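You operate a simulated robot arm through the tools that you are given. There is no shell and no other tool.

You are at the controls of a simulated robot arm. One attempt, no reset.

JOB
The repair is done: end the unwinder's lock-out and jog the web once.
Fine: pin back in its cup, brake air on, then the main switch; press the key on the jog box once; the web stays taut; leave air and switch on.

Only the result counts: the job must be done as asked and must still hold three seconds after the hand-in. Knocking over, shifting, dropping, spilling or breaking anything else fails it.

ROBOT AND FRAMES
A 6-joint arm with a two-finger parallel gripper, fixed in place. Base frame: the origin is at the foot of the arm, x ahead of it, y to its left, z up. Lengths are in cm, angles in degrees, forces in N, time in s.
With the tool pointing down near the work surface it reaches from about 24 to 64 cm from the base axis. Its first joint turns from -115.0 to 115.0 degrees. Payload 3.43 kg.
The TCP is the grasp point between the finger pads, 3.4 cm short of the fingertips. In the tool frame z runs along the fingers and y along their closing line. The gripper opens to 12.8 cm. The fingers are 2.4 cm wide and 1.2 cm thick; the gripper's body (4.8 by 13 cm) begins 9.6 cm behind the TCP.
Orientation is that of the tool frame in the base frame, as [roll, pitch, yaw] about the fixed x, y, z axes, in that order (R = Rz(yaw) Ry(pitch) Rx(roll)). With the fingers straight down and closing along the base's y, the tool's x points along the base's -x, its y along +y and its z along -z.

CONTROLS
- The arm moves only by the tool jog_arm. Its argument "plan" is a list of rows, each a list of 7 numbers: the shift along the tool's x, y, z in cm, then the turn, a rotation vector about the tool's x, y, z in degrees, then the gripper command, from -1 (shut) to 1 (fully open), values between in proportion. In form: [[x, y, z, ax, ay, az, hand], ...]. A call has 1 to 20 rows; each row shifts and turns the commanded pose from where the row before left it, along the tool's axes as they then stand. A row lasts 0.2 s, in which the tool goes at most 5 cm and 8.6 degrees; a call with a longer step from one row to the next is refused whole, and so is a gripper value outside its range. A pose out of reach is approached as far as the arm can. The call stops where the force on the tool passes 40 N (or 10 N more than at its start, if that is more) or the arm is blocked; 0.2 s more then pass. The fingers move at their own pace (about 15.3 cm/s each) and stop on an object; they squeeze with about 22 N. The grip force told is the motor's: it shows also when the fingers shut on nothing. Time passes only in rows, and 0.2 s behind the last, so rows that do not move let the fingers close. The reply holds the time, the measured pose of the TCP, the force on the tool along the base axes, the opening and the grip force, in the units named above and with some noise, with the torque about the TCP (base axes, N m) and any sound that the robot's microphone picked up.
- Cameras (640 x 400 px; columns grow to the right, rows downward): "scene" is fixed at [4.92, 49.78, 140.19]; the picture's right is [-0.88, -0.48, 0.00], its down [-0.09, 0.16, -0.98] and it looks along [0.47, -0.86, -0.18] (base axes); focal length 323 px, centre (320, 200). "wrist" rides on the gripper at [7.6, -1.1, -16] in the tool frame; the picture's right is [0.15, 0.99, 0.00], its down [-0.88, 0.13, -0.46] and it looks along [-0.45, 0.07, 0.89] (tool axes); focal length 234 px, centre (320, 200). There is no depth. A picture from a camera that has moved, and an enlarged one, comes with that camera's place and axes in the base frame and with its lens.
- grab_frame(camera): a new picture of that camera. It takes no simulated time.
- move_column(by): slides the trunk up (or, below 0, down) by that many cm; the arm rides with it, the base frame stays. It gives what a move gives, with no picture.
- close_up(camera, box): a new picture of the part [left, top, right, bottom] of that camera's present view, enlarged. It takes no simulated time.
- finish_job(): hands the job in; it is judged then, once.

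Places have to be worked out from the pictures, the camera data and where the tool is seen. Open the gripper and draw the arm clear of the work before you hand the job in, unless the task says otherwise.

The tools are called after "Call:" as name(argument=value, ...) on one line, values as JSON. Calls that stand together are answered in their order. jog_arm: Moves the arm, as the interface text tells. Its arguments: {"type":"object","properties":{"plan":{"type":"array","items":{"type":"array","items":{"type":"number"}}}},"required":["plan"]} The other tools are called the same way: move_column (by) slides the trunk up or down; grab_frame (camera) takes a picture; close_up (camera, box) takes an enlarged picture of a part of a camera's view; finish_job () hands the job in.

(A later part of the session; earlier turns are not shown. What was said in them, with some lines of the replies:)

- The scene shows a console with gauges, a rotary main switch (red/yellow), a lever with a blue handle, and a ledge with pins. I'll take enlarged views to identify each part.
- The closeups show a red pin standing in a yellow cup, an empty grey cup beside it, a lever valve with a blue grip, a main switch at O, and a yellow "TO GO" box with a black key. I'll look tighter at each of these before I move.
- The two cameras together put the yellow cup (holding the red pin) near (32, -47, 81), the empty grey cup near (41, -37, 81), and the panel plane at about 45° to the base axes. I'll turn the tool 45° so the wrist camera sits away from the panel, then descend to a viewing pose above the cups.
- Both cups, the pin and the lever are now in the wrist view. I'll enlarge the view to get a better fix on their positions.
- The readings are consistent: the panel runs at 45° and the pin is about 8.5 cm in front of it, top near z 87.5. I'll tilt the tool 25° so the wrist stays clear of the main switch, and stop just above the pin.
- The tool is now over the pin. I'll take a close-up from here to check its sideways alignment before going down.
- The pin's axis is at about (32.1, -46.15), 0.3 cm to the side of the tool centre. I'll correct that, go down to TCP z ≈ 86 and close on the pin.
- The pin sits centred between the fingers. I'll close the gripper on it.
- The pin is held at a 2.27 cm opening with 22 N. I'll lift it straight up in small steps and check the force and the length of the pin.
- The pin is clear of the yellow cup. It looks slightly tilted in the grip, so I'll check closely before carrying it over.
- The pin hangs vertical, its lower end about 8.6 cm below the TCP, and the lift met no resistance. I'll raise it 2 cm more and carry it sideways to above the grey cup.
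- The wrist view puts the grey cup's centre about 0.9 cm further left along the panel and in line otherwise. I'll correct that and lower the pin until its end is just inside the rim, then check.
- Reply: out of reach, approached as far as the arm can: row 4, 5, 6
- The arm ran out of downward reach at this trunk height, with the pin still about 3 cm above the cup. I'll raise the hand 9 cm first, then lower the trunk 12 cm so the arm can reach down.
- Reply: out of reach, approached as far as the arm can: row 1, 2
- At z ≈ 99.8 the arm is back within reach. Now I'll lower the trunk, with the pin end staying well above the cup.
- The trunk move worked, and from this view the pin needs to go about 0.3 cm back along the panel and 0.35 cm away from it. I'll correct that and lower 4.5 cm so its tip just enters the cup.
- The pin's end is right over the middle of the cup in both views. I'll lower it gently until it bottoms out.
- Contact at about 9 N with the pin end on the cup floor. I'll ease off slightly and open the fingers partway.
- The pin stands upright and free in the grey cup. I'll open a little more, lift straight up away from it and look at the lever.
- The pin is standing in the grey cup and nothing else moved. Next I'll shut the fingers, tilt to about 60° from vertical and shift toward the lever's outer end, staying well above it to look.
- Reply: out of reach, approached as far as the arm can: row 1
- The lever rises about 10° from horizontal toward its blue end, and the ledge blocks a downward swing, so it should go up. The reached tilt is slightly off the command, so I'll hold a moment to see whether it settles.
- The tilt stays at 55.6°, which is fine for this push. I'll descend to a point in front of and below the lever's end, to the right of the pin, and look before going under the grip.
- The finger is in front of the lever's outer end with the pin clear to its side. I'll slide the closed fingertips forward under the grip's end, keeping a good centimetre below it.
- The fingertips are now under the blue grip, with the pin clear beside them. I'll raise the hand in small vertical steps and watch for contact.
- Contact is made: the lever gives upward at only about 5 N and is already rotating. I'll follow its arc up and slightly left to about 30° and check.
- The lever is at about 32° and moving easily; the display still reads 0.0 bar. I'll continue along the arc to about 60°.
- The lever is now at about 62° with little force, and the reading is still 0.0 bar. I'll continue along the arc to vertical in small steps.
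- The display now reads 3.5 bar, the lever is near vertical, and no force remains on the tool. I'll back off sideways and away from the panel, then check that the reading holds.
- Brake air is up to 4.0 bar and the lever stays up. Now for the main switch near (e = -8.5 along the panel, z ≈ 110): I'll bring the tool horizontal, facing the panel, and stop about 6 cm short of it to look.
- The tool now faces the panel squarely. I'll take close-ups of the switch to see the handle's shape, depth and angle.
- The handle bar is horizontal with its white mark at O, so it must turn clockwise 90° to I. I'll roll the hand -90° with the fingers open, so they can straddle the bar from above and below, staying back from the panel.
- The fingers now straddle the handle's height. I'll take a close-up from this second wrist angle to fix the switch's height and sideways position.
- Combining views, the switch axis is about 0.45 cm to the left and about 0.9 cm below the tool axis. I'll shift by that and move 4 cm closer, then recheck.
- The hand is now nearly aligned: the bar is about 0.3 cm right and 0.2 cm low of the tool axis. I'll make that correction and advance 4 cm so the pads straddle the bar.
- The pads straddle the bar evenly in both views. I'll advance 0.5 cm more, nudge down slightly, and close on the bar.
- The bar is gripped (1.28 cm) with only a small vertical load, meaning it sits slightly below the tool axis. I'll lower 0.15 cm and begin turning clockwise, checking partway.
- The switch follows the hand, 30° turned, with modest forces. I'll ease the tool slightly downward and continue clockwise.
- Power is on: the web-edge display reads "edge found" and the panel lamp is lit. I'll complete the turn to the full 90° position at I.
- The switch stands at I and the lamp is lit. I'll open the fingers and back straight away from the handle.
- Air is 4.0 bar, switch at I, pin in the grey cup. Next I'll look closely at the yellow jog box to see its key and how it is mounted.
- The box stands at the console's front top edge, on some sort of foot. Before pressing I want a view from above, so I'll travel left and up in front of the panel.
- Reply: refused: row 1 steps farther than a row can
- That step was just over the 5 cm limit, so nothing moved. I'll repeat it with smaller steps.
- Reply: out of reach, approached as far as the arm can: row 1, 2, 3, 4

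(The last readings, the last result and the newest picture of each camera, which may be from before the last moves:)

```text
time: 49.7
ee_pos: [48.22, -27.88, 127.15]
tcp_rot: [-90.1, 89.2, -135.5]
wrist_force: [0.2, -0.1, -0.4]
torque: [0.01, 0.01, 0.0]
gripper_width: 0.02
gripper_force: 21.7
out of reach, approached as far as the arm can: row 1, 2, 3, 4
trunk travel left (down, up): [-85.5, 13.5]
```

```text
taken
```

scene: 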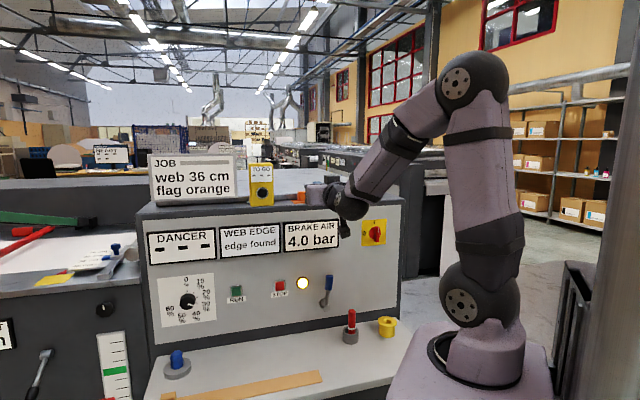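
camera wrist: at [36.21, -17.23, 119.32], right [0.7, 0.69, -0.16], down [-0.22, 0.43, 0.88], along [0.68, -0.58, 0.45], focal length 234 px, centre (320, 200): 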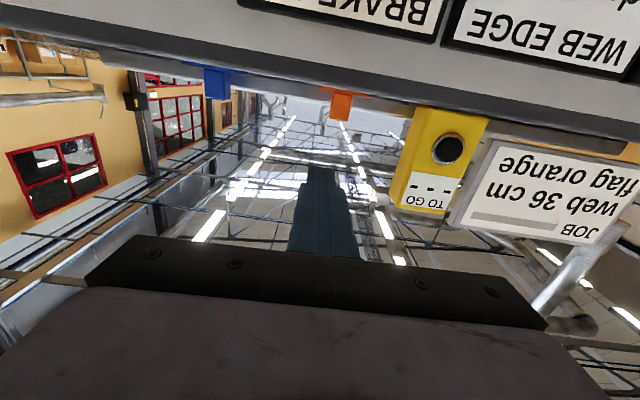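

The arm was near its inner limit and ended closer to the panel (tip about 7 cm from it) but touched nothing. I'll go up and left to above the jog box's height, then tilt down to view it from above.

Call:
jog_arm(plan=[[-3, 2, 0, 0, 0, 0, -1], [-3, 2.5, 0, 0, 0, 0, -1], [-3, 2.5, 0, 0, 0, 0, -1], [-2, 2.5, 0, 0, 0, 0, -1], [0, 2, 0, 0, 8, 0, -1], [0, 0, 0, 0, 8, 0, -1], [0, 0, 0, 0, 8, 0, -1], [0, 0, 0, 0, 8, 0, -1], [0, 0, 0, 0, 8, 0, -1], [0, 0, 0, 0, 8, 0, -1], [0, 0, 0, 0, 0, 0, -1]])

Call:
grab_frame(camera="wrist")

Call:
grab_frame(camera="scene")

```text
time: 52.1
ee_pos: [56.08, -19.44, 138.22]
tcp_rot: [-178.8, 42.0, 135.2]
wrist_force: [0.6, -0.1, -0.3]
torque: [-0.03, 0.0, 0.01]
gripper_width: 0.01
gripper_force: 22.1
trunk travel left (down, up): [-85.5, 13.5]
```

```text
taken
camera wrist: at [43.98, -8.45, 144.78], right [0.63, 0.77, -0.11], down [0.35, -0.15, 0.93], along [0.7, -0.62, -0.36], focal length 234 px, centre (320, 200)
```

wrist: 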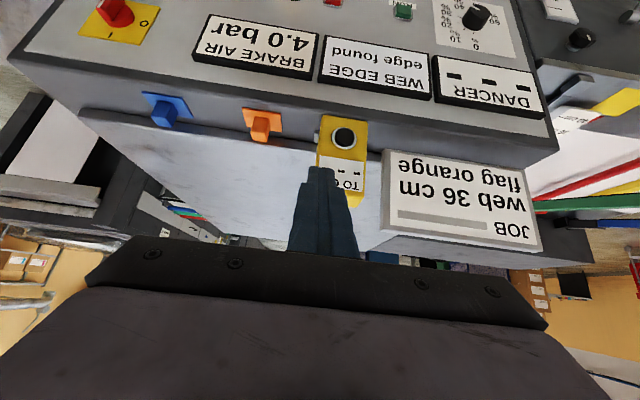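

```text
taken
```

scene: 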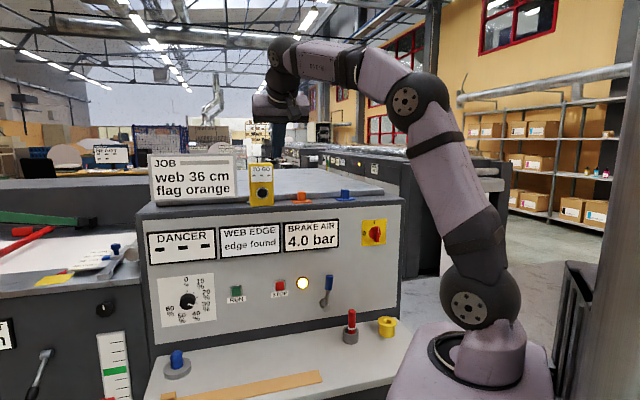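

From here I can see the box's front with the key, and its foot. I'll enlarge this view.

Call:
close_up(camera="wrist", box=[290, 90, 400, 220])

Call:
close_up(camera="wrist", box=[120, 60, 420, 270])

```text
3.08 times, centred on (345, 155) of wrist
camera zoom: at [43.98, -8.45, 144.78], right [0.63, 0.77, -0.11], down [0.35, -0.15, 0.93], along [0.7, -0.62, -0.36], focal length 720 px, centre (243, 338)
```

zoom: 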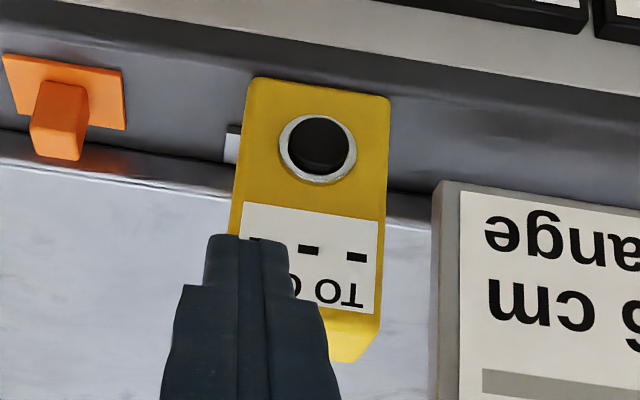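

```text
1.90 times, centred on (270, 165) of wrist
camera zoom: at [43.98, -8.45, 144.78], right [0.63, 0.77, -0.11], down [0.35, -0.15, 0.93], along [0.7, -0.62, -0.36], focal length 446 px, centre (415, 267)
```

zoom: 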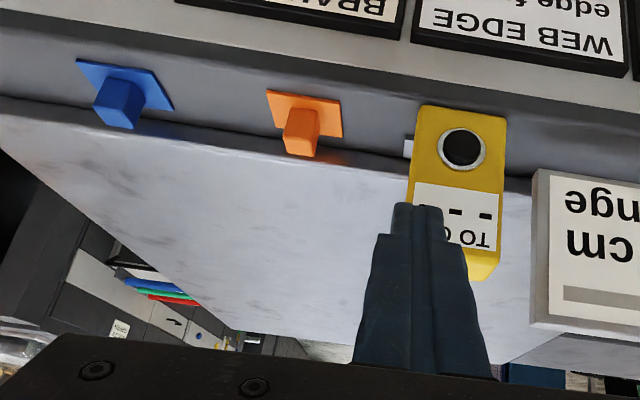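

The box stands upright against the raised lid on a bracket plate, with a round black key in a metal ring low on its front. I'll tilt to 60° so the leading edge of the closed fingertips can press the key's centre, and descend to about 6 cm in front of it.

Call:
jog_arm(plan=[[0, 0.9, 0, 0, -6, 0, -1], [0, 0.9, 0, 0, -6, 0, -1], [0, 0.9, 0, 0, -6, 0, -1], [2.04, 0, 1.66, 0, 0, 0, -1], [2.04, 0, 1.66, 0, 0, 0, -1], [2.04, 0, 1.66, 0, 0, 0, -1], [2.04, 0, 1.66, 0, 0, 0, -1], [2.04, 0, 1.66, 0, 0, 0, -1], [0, 0, 0, 0, 0, 0, -1]])

Call:
close_up(camera="wrist", box=[240, 80, 400, 220])

Call:
close_up(camera="scene", box=[220, 140, 340, 240])

```text
time: 54.1
ee_pos: [59.22, -19.2, 124.83]
tcp_rot: [-178.2, 60.0, 136.0]
wrist_force: [0.2, 0.7, -0.4]
torque: [-0.01, -0.01, 0.03]
gripper_width: 0.04
gripper_force: 21.4
trunk travel left (down, up): [-85.5, 13.5]
```

```text
2.86 times, centred on (320, 150) of wrist
camera zoom: at [46.29, -7.32, 126.01], right [0.65, 0.74, -0.14], down [0.14, 0.07, 0.99], along [0.74, -0.67, -0.05], focal length 669 px, centre (320, 343)
```

zoom: 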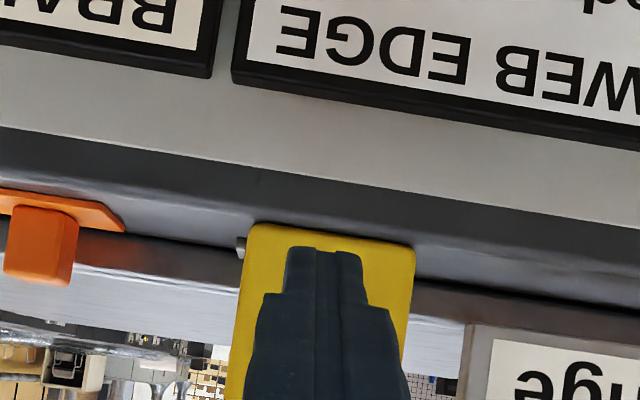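

```text
4.00 times, centred on (280, 190) of scene
camera zoom: at [4.92, 49.78, 140.19], right [-0.88, -0.48, 0.0], down [-0.09, 0.16, -0.98], along [0.47, -0.86, -0.18], focal length 1291 px, centre (480, 240)
```

zoom: 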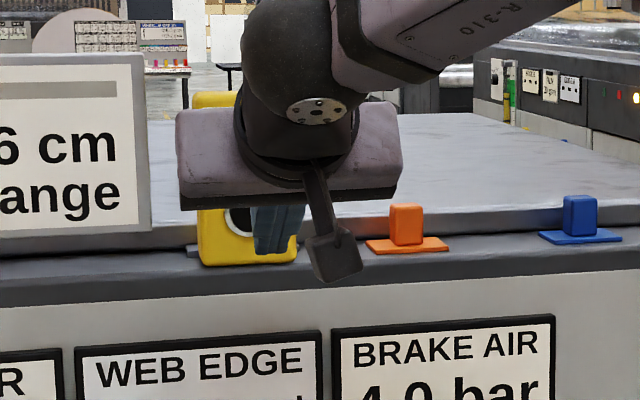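

Both cameras agree once compared against the visible fingertip: the key centre is about 0.7 cm left of the fingertip, at nearly its height and about 6 cm ahead. I'll shift and advance to just short of the key, then check.

Call:
jog_arm(plan=[[0, 0.73, 0, 0, 0, 0, -1], [-0.64, 0.01, 1.18, 0, 0, 0, -1], [-0.64, 0.01, 1.18, 0, 0, 0, -1], [-0.64, 0.01, 1.18, 0, 0, 0, -1], [-0.4, 0.01, 0.75, 0, 0, 0, -1], [0, 0, 0, 0, 0, 0, -1]])

Call:
close_up(camera="scene", box=[230, 150, 310, 220])

Call:
close_up(camera="wrist", box=[240, 80, 400, 220])

```text
time: 55.5
ee_pos: [63.34, -22.24, 125.01]
tcp_rot: [-178.2, 60.0, 136.0]
wrist_force: [-0.9, -0.2, -0.4]
torque: [-0.03, 0.0, -0.02]
gripper_width: 0.02
gripper_force: 21.9
trunk travel left (down, up): [-85.5, 13.5]
```

```text
5.71 times, centred on (270, 185) of scene
camera zoom: at [4.92, 49.78, 140.19], right [-0.88, -0.48, 0.0], down [-0.09, 0.16, -0.98], along [0.47, -0.86, -0.18], focal length 1845 px, centre (606, 286)
```

zoom: 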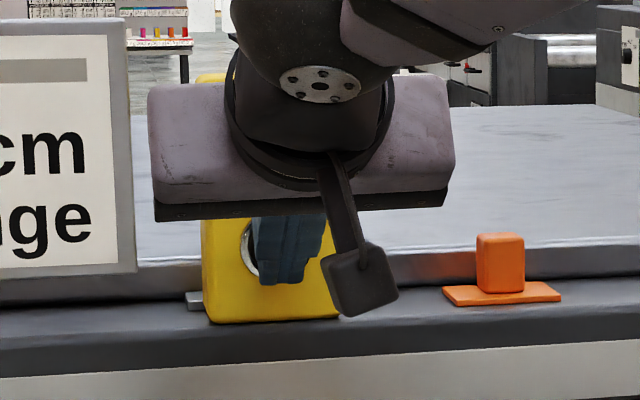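

```text
2.86 times, centred on (320, 150) of wrist
camera zoom: at [50.31, -10.36, 126.24], right [0.65, 0.74, -0.14], down [0.14, 0.07, 0.99], along [0.74, -0.67, -0.05], focal length 669 px, centre (320, 343)
```

zoom: 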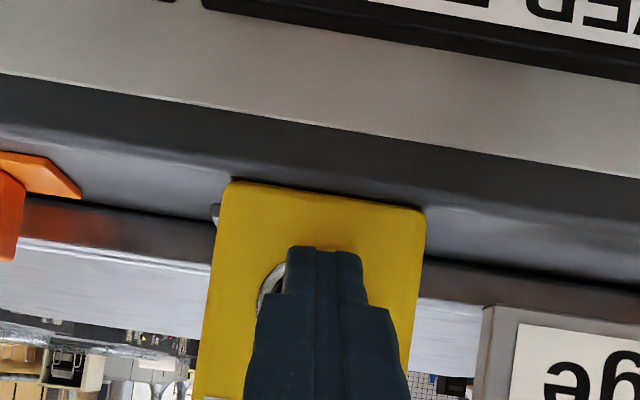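

The metal ring is now visible beside the fingertip: the key's centre is 0.4 cm below the fingertip's leading edge and about 1 cm ahead. I'll make that small correction and creep to just before contact.

Call:
jog_arm(plan=[[0.346, -0.1, 0.2, 0, 0, 0, -1], [-0.3, 0, 0.52, 0, 0, 0, -1], [0, 0, 0, 0, 0, 0, -1]])

Call:
close_up(camera="scene", box=[240, 165, 290, 215])

Call:
close_up(camera="wrist", box=[270, 110, 360, 200])

```text
time: 56.3
ee_pos: [63.75, -22.62, 124.56]
tcp_rot: [-178.2, 59.9, 136.0]
wrist_force: [-0.4, 0.0, -0.6]
torque: [0.0, 0.0, -0.05]
gripper_width: 0.0
gripper_force: 21.8
trunk travel left (down, up): [-85.5, 13.5]
heard: click
```

```text
8.00 times, centred on (265, 190) of scene
camera zoom: at [4.92, 49.78, 140.19], right [-0.88, -0.48, 0.0], down [-0.09, 0.16, -0.98], along [0.47, -0.86, -0.18], focal length 2583 px, centre (760, 280)
```

zoom: 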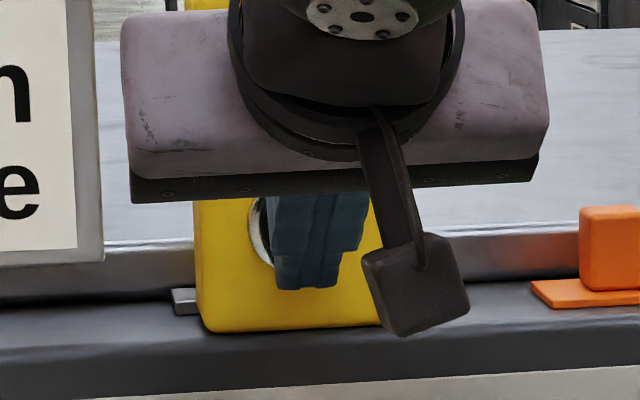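

```text
4.44 times, centred on (315, 155) of wrist
camera zoom: at [50.56, -10.7, 125.77], right [0.65, 0.74, -0.14], down [0.14, 0.07, 0.99], along [0.74, -0.67, -0.06], focal length 1041 px, centre (342, 400)
```

zoom: 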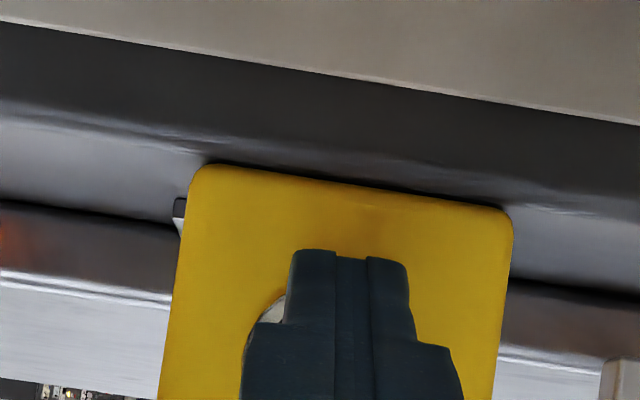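

A click was heard: the key has actuated, with almost no force on the tool. Before anything moves further I'll check the displays (no time passes for pictures).

Call:
close_up(camera="scene", box=[130, 140, 410, 340])

Call:
close_up(camera="scene", box=[0, 190, 160, 400])

```text
2.00 times, centred on (270, 240) of scene
camera zoom: at [4.92, 49.78, 140.19], right [-0.88, -0.48, 0.0], down [-0.09, 0.16, -0.98], along [0.47, -0.86, -0.18], focal length 646 px, centre (420, 120)
```

zoom: 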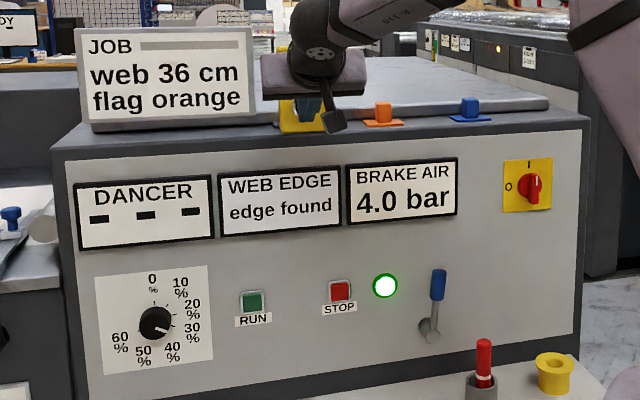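

```text
1.90 times, centred on (80, 295) of scene
camera zoom: at [4.92, 49.78, 140.19], right [-0.88, -0.48, 0.0], down [-0.09, 0.16, -0.98], along [0.47, -0.86, -0.18], focal length 615 px, centre (777, 19)
```

zoom: 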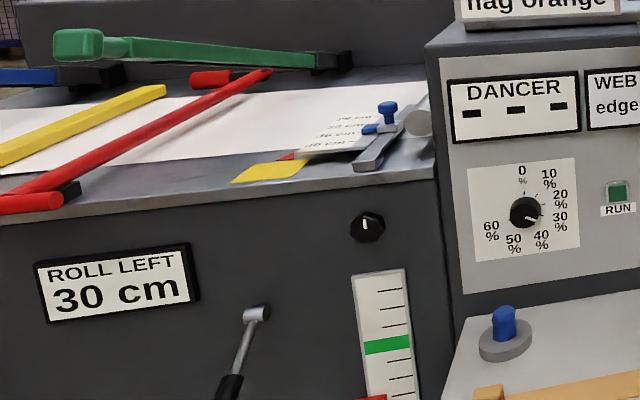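

The panel lamp turned from yellow-white to green, so the press registered. I'll release the key by backing straight away from the box.

Call:
jog_arm(plan=[[0.25, 0, -0.43, 0, 0, 0, -1], [0.75, 0, -1.3, 0, 0, 0, -1], [1.0, 0, -1.73, 0, 0, 0, -1], [1.0, 0, -1.73, 0, 0, 0, -1], [0, 0, 0, 0, 0, 0, -1]])

Call:
grab_frame(camera="scene")

Call:
close_up(camera="scene", box=[130, 140, 410, 340])

Call:
close_up(camera="scene", box=[0, 190, 160, 400])

```text
time: 57.5
ee_pos: [59.32, -18.36, 124.48]
tcp_rot: [-178.2, 60.0, 135.9]
wrist_force: [0.1, -0.2, -0.1]
torque: [0.0, 0.02, -0.02]
gripper_width: 0.02
gripper_force: 21.8
trunk travel left (down, up): [-85.5, 13.5]
```

```text
taken
```

scene: 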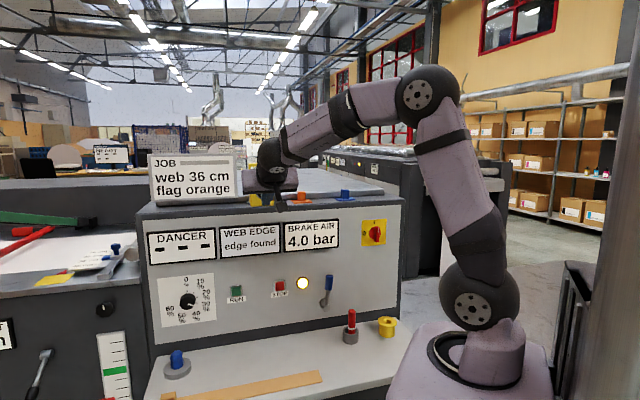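

```text
2.00 times, centred on (270, 240) of scene
camera zoom: at [4.92, 49.78, 140.19], right [-0.88, -0.48, 0.0], down [-0.09, 0.16, -0.98], along [0.47, -0.86, -0.18], focal length 646 px, centre (420, 120)
```

zoom: 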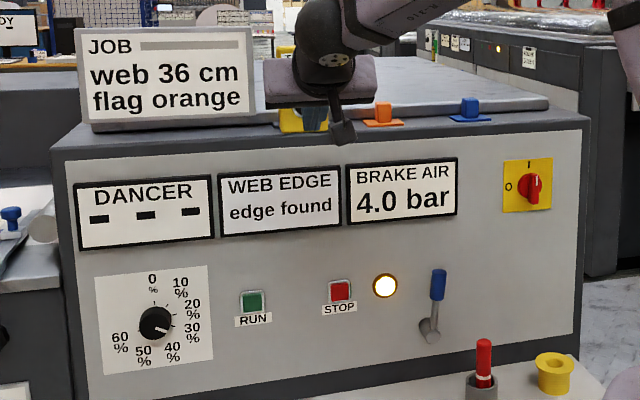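

```text
1.90 times, centred on (80, 295) of scene
camera zoom: at [4.92, 49.78, 140.19], right [-0.88, -0.48, 0.0], down [-0.09, 0.16, -0.98], along [0.47, -0.86, -0.18], focal length 615 px, centre (777, 19)
```

zoom: 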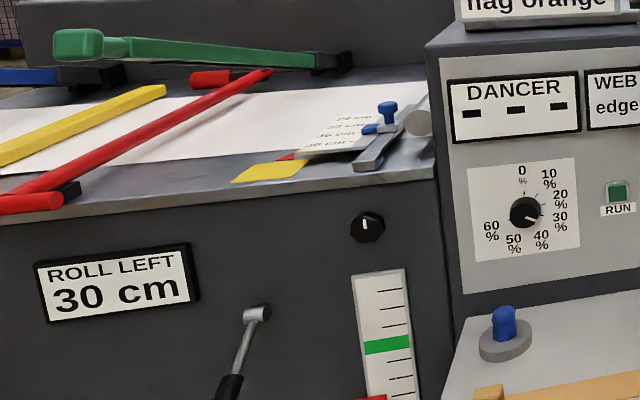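

The lamp went back to its standby colour on release: one jog done, with air at 4.0 bar and the switch at I. Now I'll raise the arm clear, open the gripper and check everything.

Call:
jog_arm(plan=[[-2.6, 0, -1.5, 0, 0, 0, -1], [-2.6, 0, -1.5, 0, 0, 0, -1], [-2.6, 0, -1.5, 0, 0, 0, -1], [-2.6, 0, -1.5, 0, 0, 0, -0.5], [-1.7, -2, -2.0, 0, 6, 0, 0], [-1.7, -2, -2.0, 0, 6, 0, 0.3], [0, -2, -2.0, 0, 6, 0, 0.3], [0, -3, -1.0, 0, 6, 0, 0.3], [0, -3, 0, 0, 6, 0, 0.3], [0, -3, 0, 0, 0, 0, 0.3], [0, 0, 0, 0, 0, 0, 0.3]])

Call:
grab_frame(camera="scene")

Call:
grab_frame(camera="wrist")

Call:
close_up(camera="scene", box=[235, 150, 295, 215])

Call:
close_up(camera="scene", box=[260, 200, 420, 360])

```text
time: 59.9
ee_pos: [48.3, -22.0, 140.47]
tcp_rot: [-176.5, 30.9, 135.0]
wrist_force: [0.8, 0.3, -0.6]
torque: [0.02, 0.0, -0.04]
gripper_width: 8.32
gripper_force: 0.1
out of reach, approached as far as the arm can: row 9, 10
trunk travel left (down, up): [-85.5, 13.5]
```

```text
taken
```

scene: 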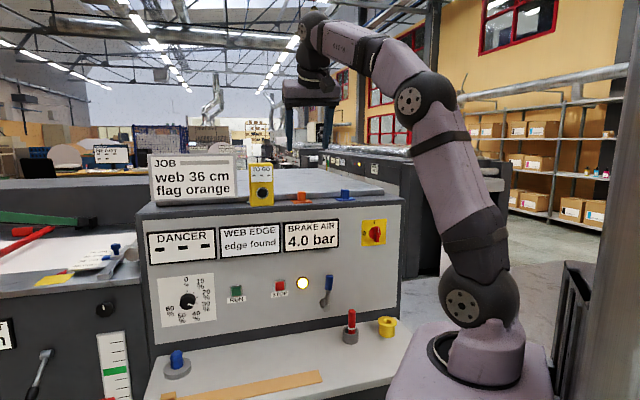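

```text
taken
camera wrist: at [37.84, -11.73, 150.04], right [0.63, 0.77, -0.13], down [0.48, -0.26, 0.84], along [0.61, -0.59, -0.53], focal length 234 px, centre (320, 200)
```

wrist: 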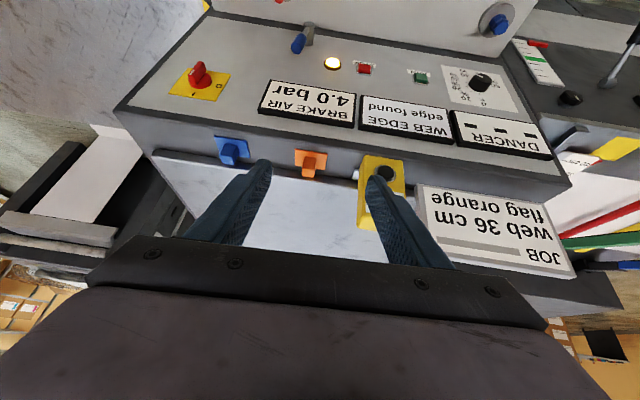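

```text
6.15 times, centred on (265, 182) of scene
camera zoom: at [4.92, 49.78, 140.19], right [-0.88, -0.48, 0.0], down [-0.09, 0.16, -0.98], along [0.47, -0.86, -0.18], focal length 1987 px, centre (658, 308)
```

zoom: 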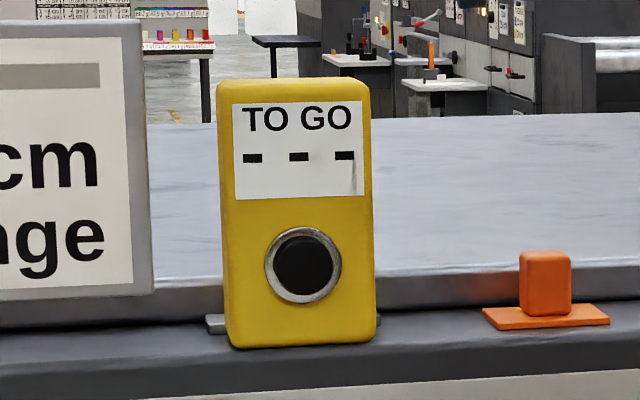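

```text
2.50 times, centred on (340, 280) of scene
camera zoom: at [4.92, 49.78, 140.19], right [-0.88, -0.48, 0.0], down [-0.09, 0.16, -0.98], along [0.47, -0.86, -0.18], focal length 807 px, centre (270, 0)
```

zoom: 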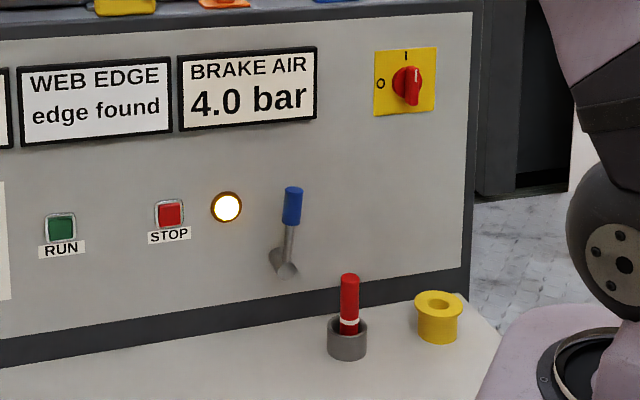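

Everything holds: pin in the grey cup, lever up at 4.0 bar, switch at I, lamp back to standby, jog box and flags unmoved, arm clear with the gripper open. I'm handing the job in.

Call:
finish_job()

```text
The job is handed in.
```

The lock-out is ended and the web has been jogged once. I've handed the job in, and no verdict has come back yet.

- **Pin:** I took the red pin out of the yellow cup, which I judged to be the lock-out position. It now stands in the grey cup, which I took to be its own.
- **Brake air:** the lever is up, and the display rose from 0.0 to 4.0 bar and stayed there.
- **Main switch:** turned from O to I. The lamp lit and the web-edge display reads "edge found".
- **Jog:** I pressed the key on the yellow "TO GO" box once. It clicked, the lamp turned green, then went back to standby when I let go.
- **Web:** it looked the same after the jog as before. The dancer display showed only dashes throughout, so I had no reading to confirm it stayed taut.

Air and switch are left on. In the last pictures nothing else had shifted, and the arm is clear with the gripper open.
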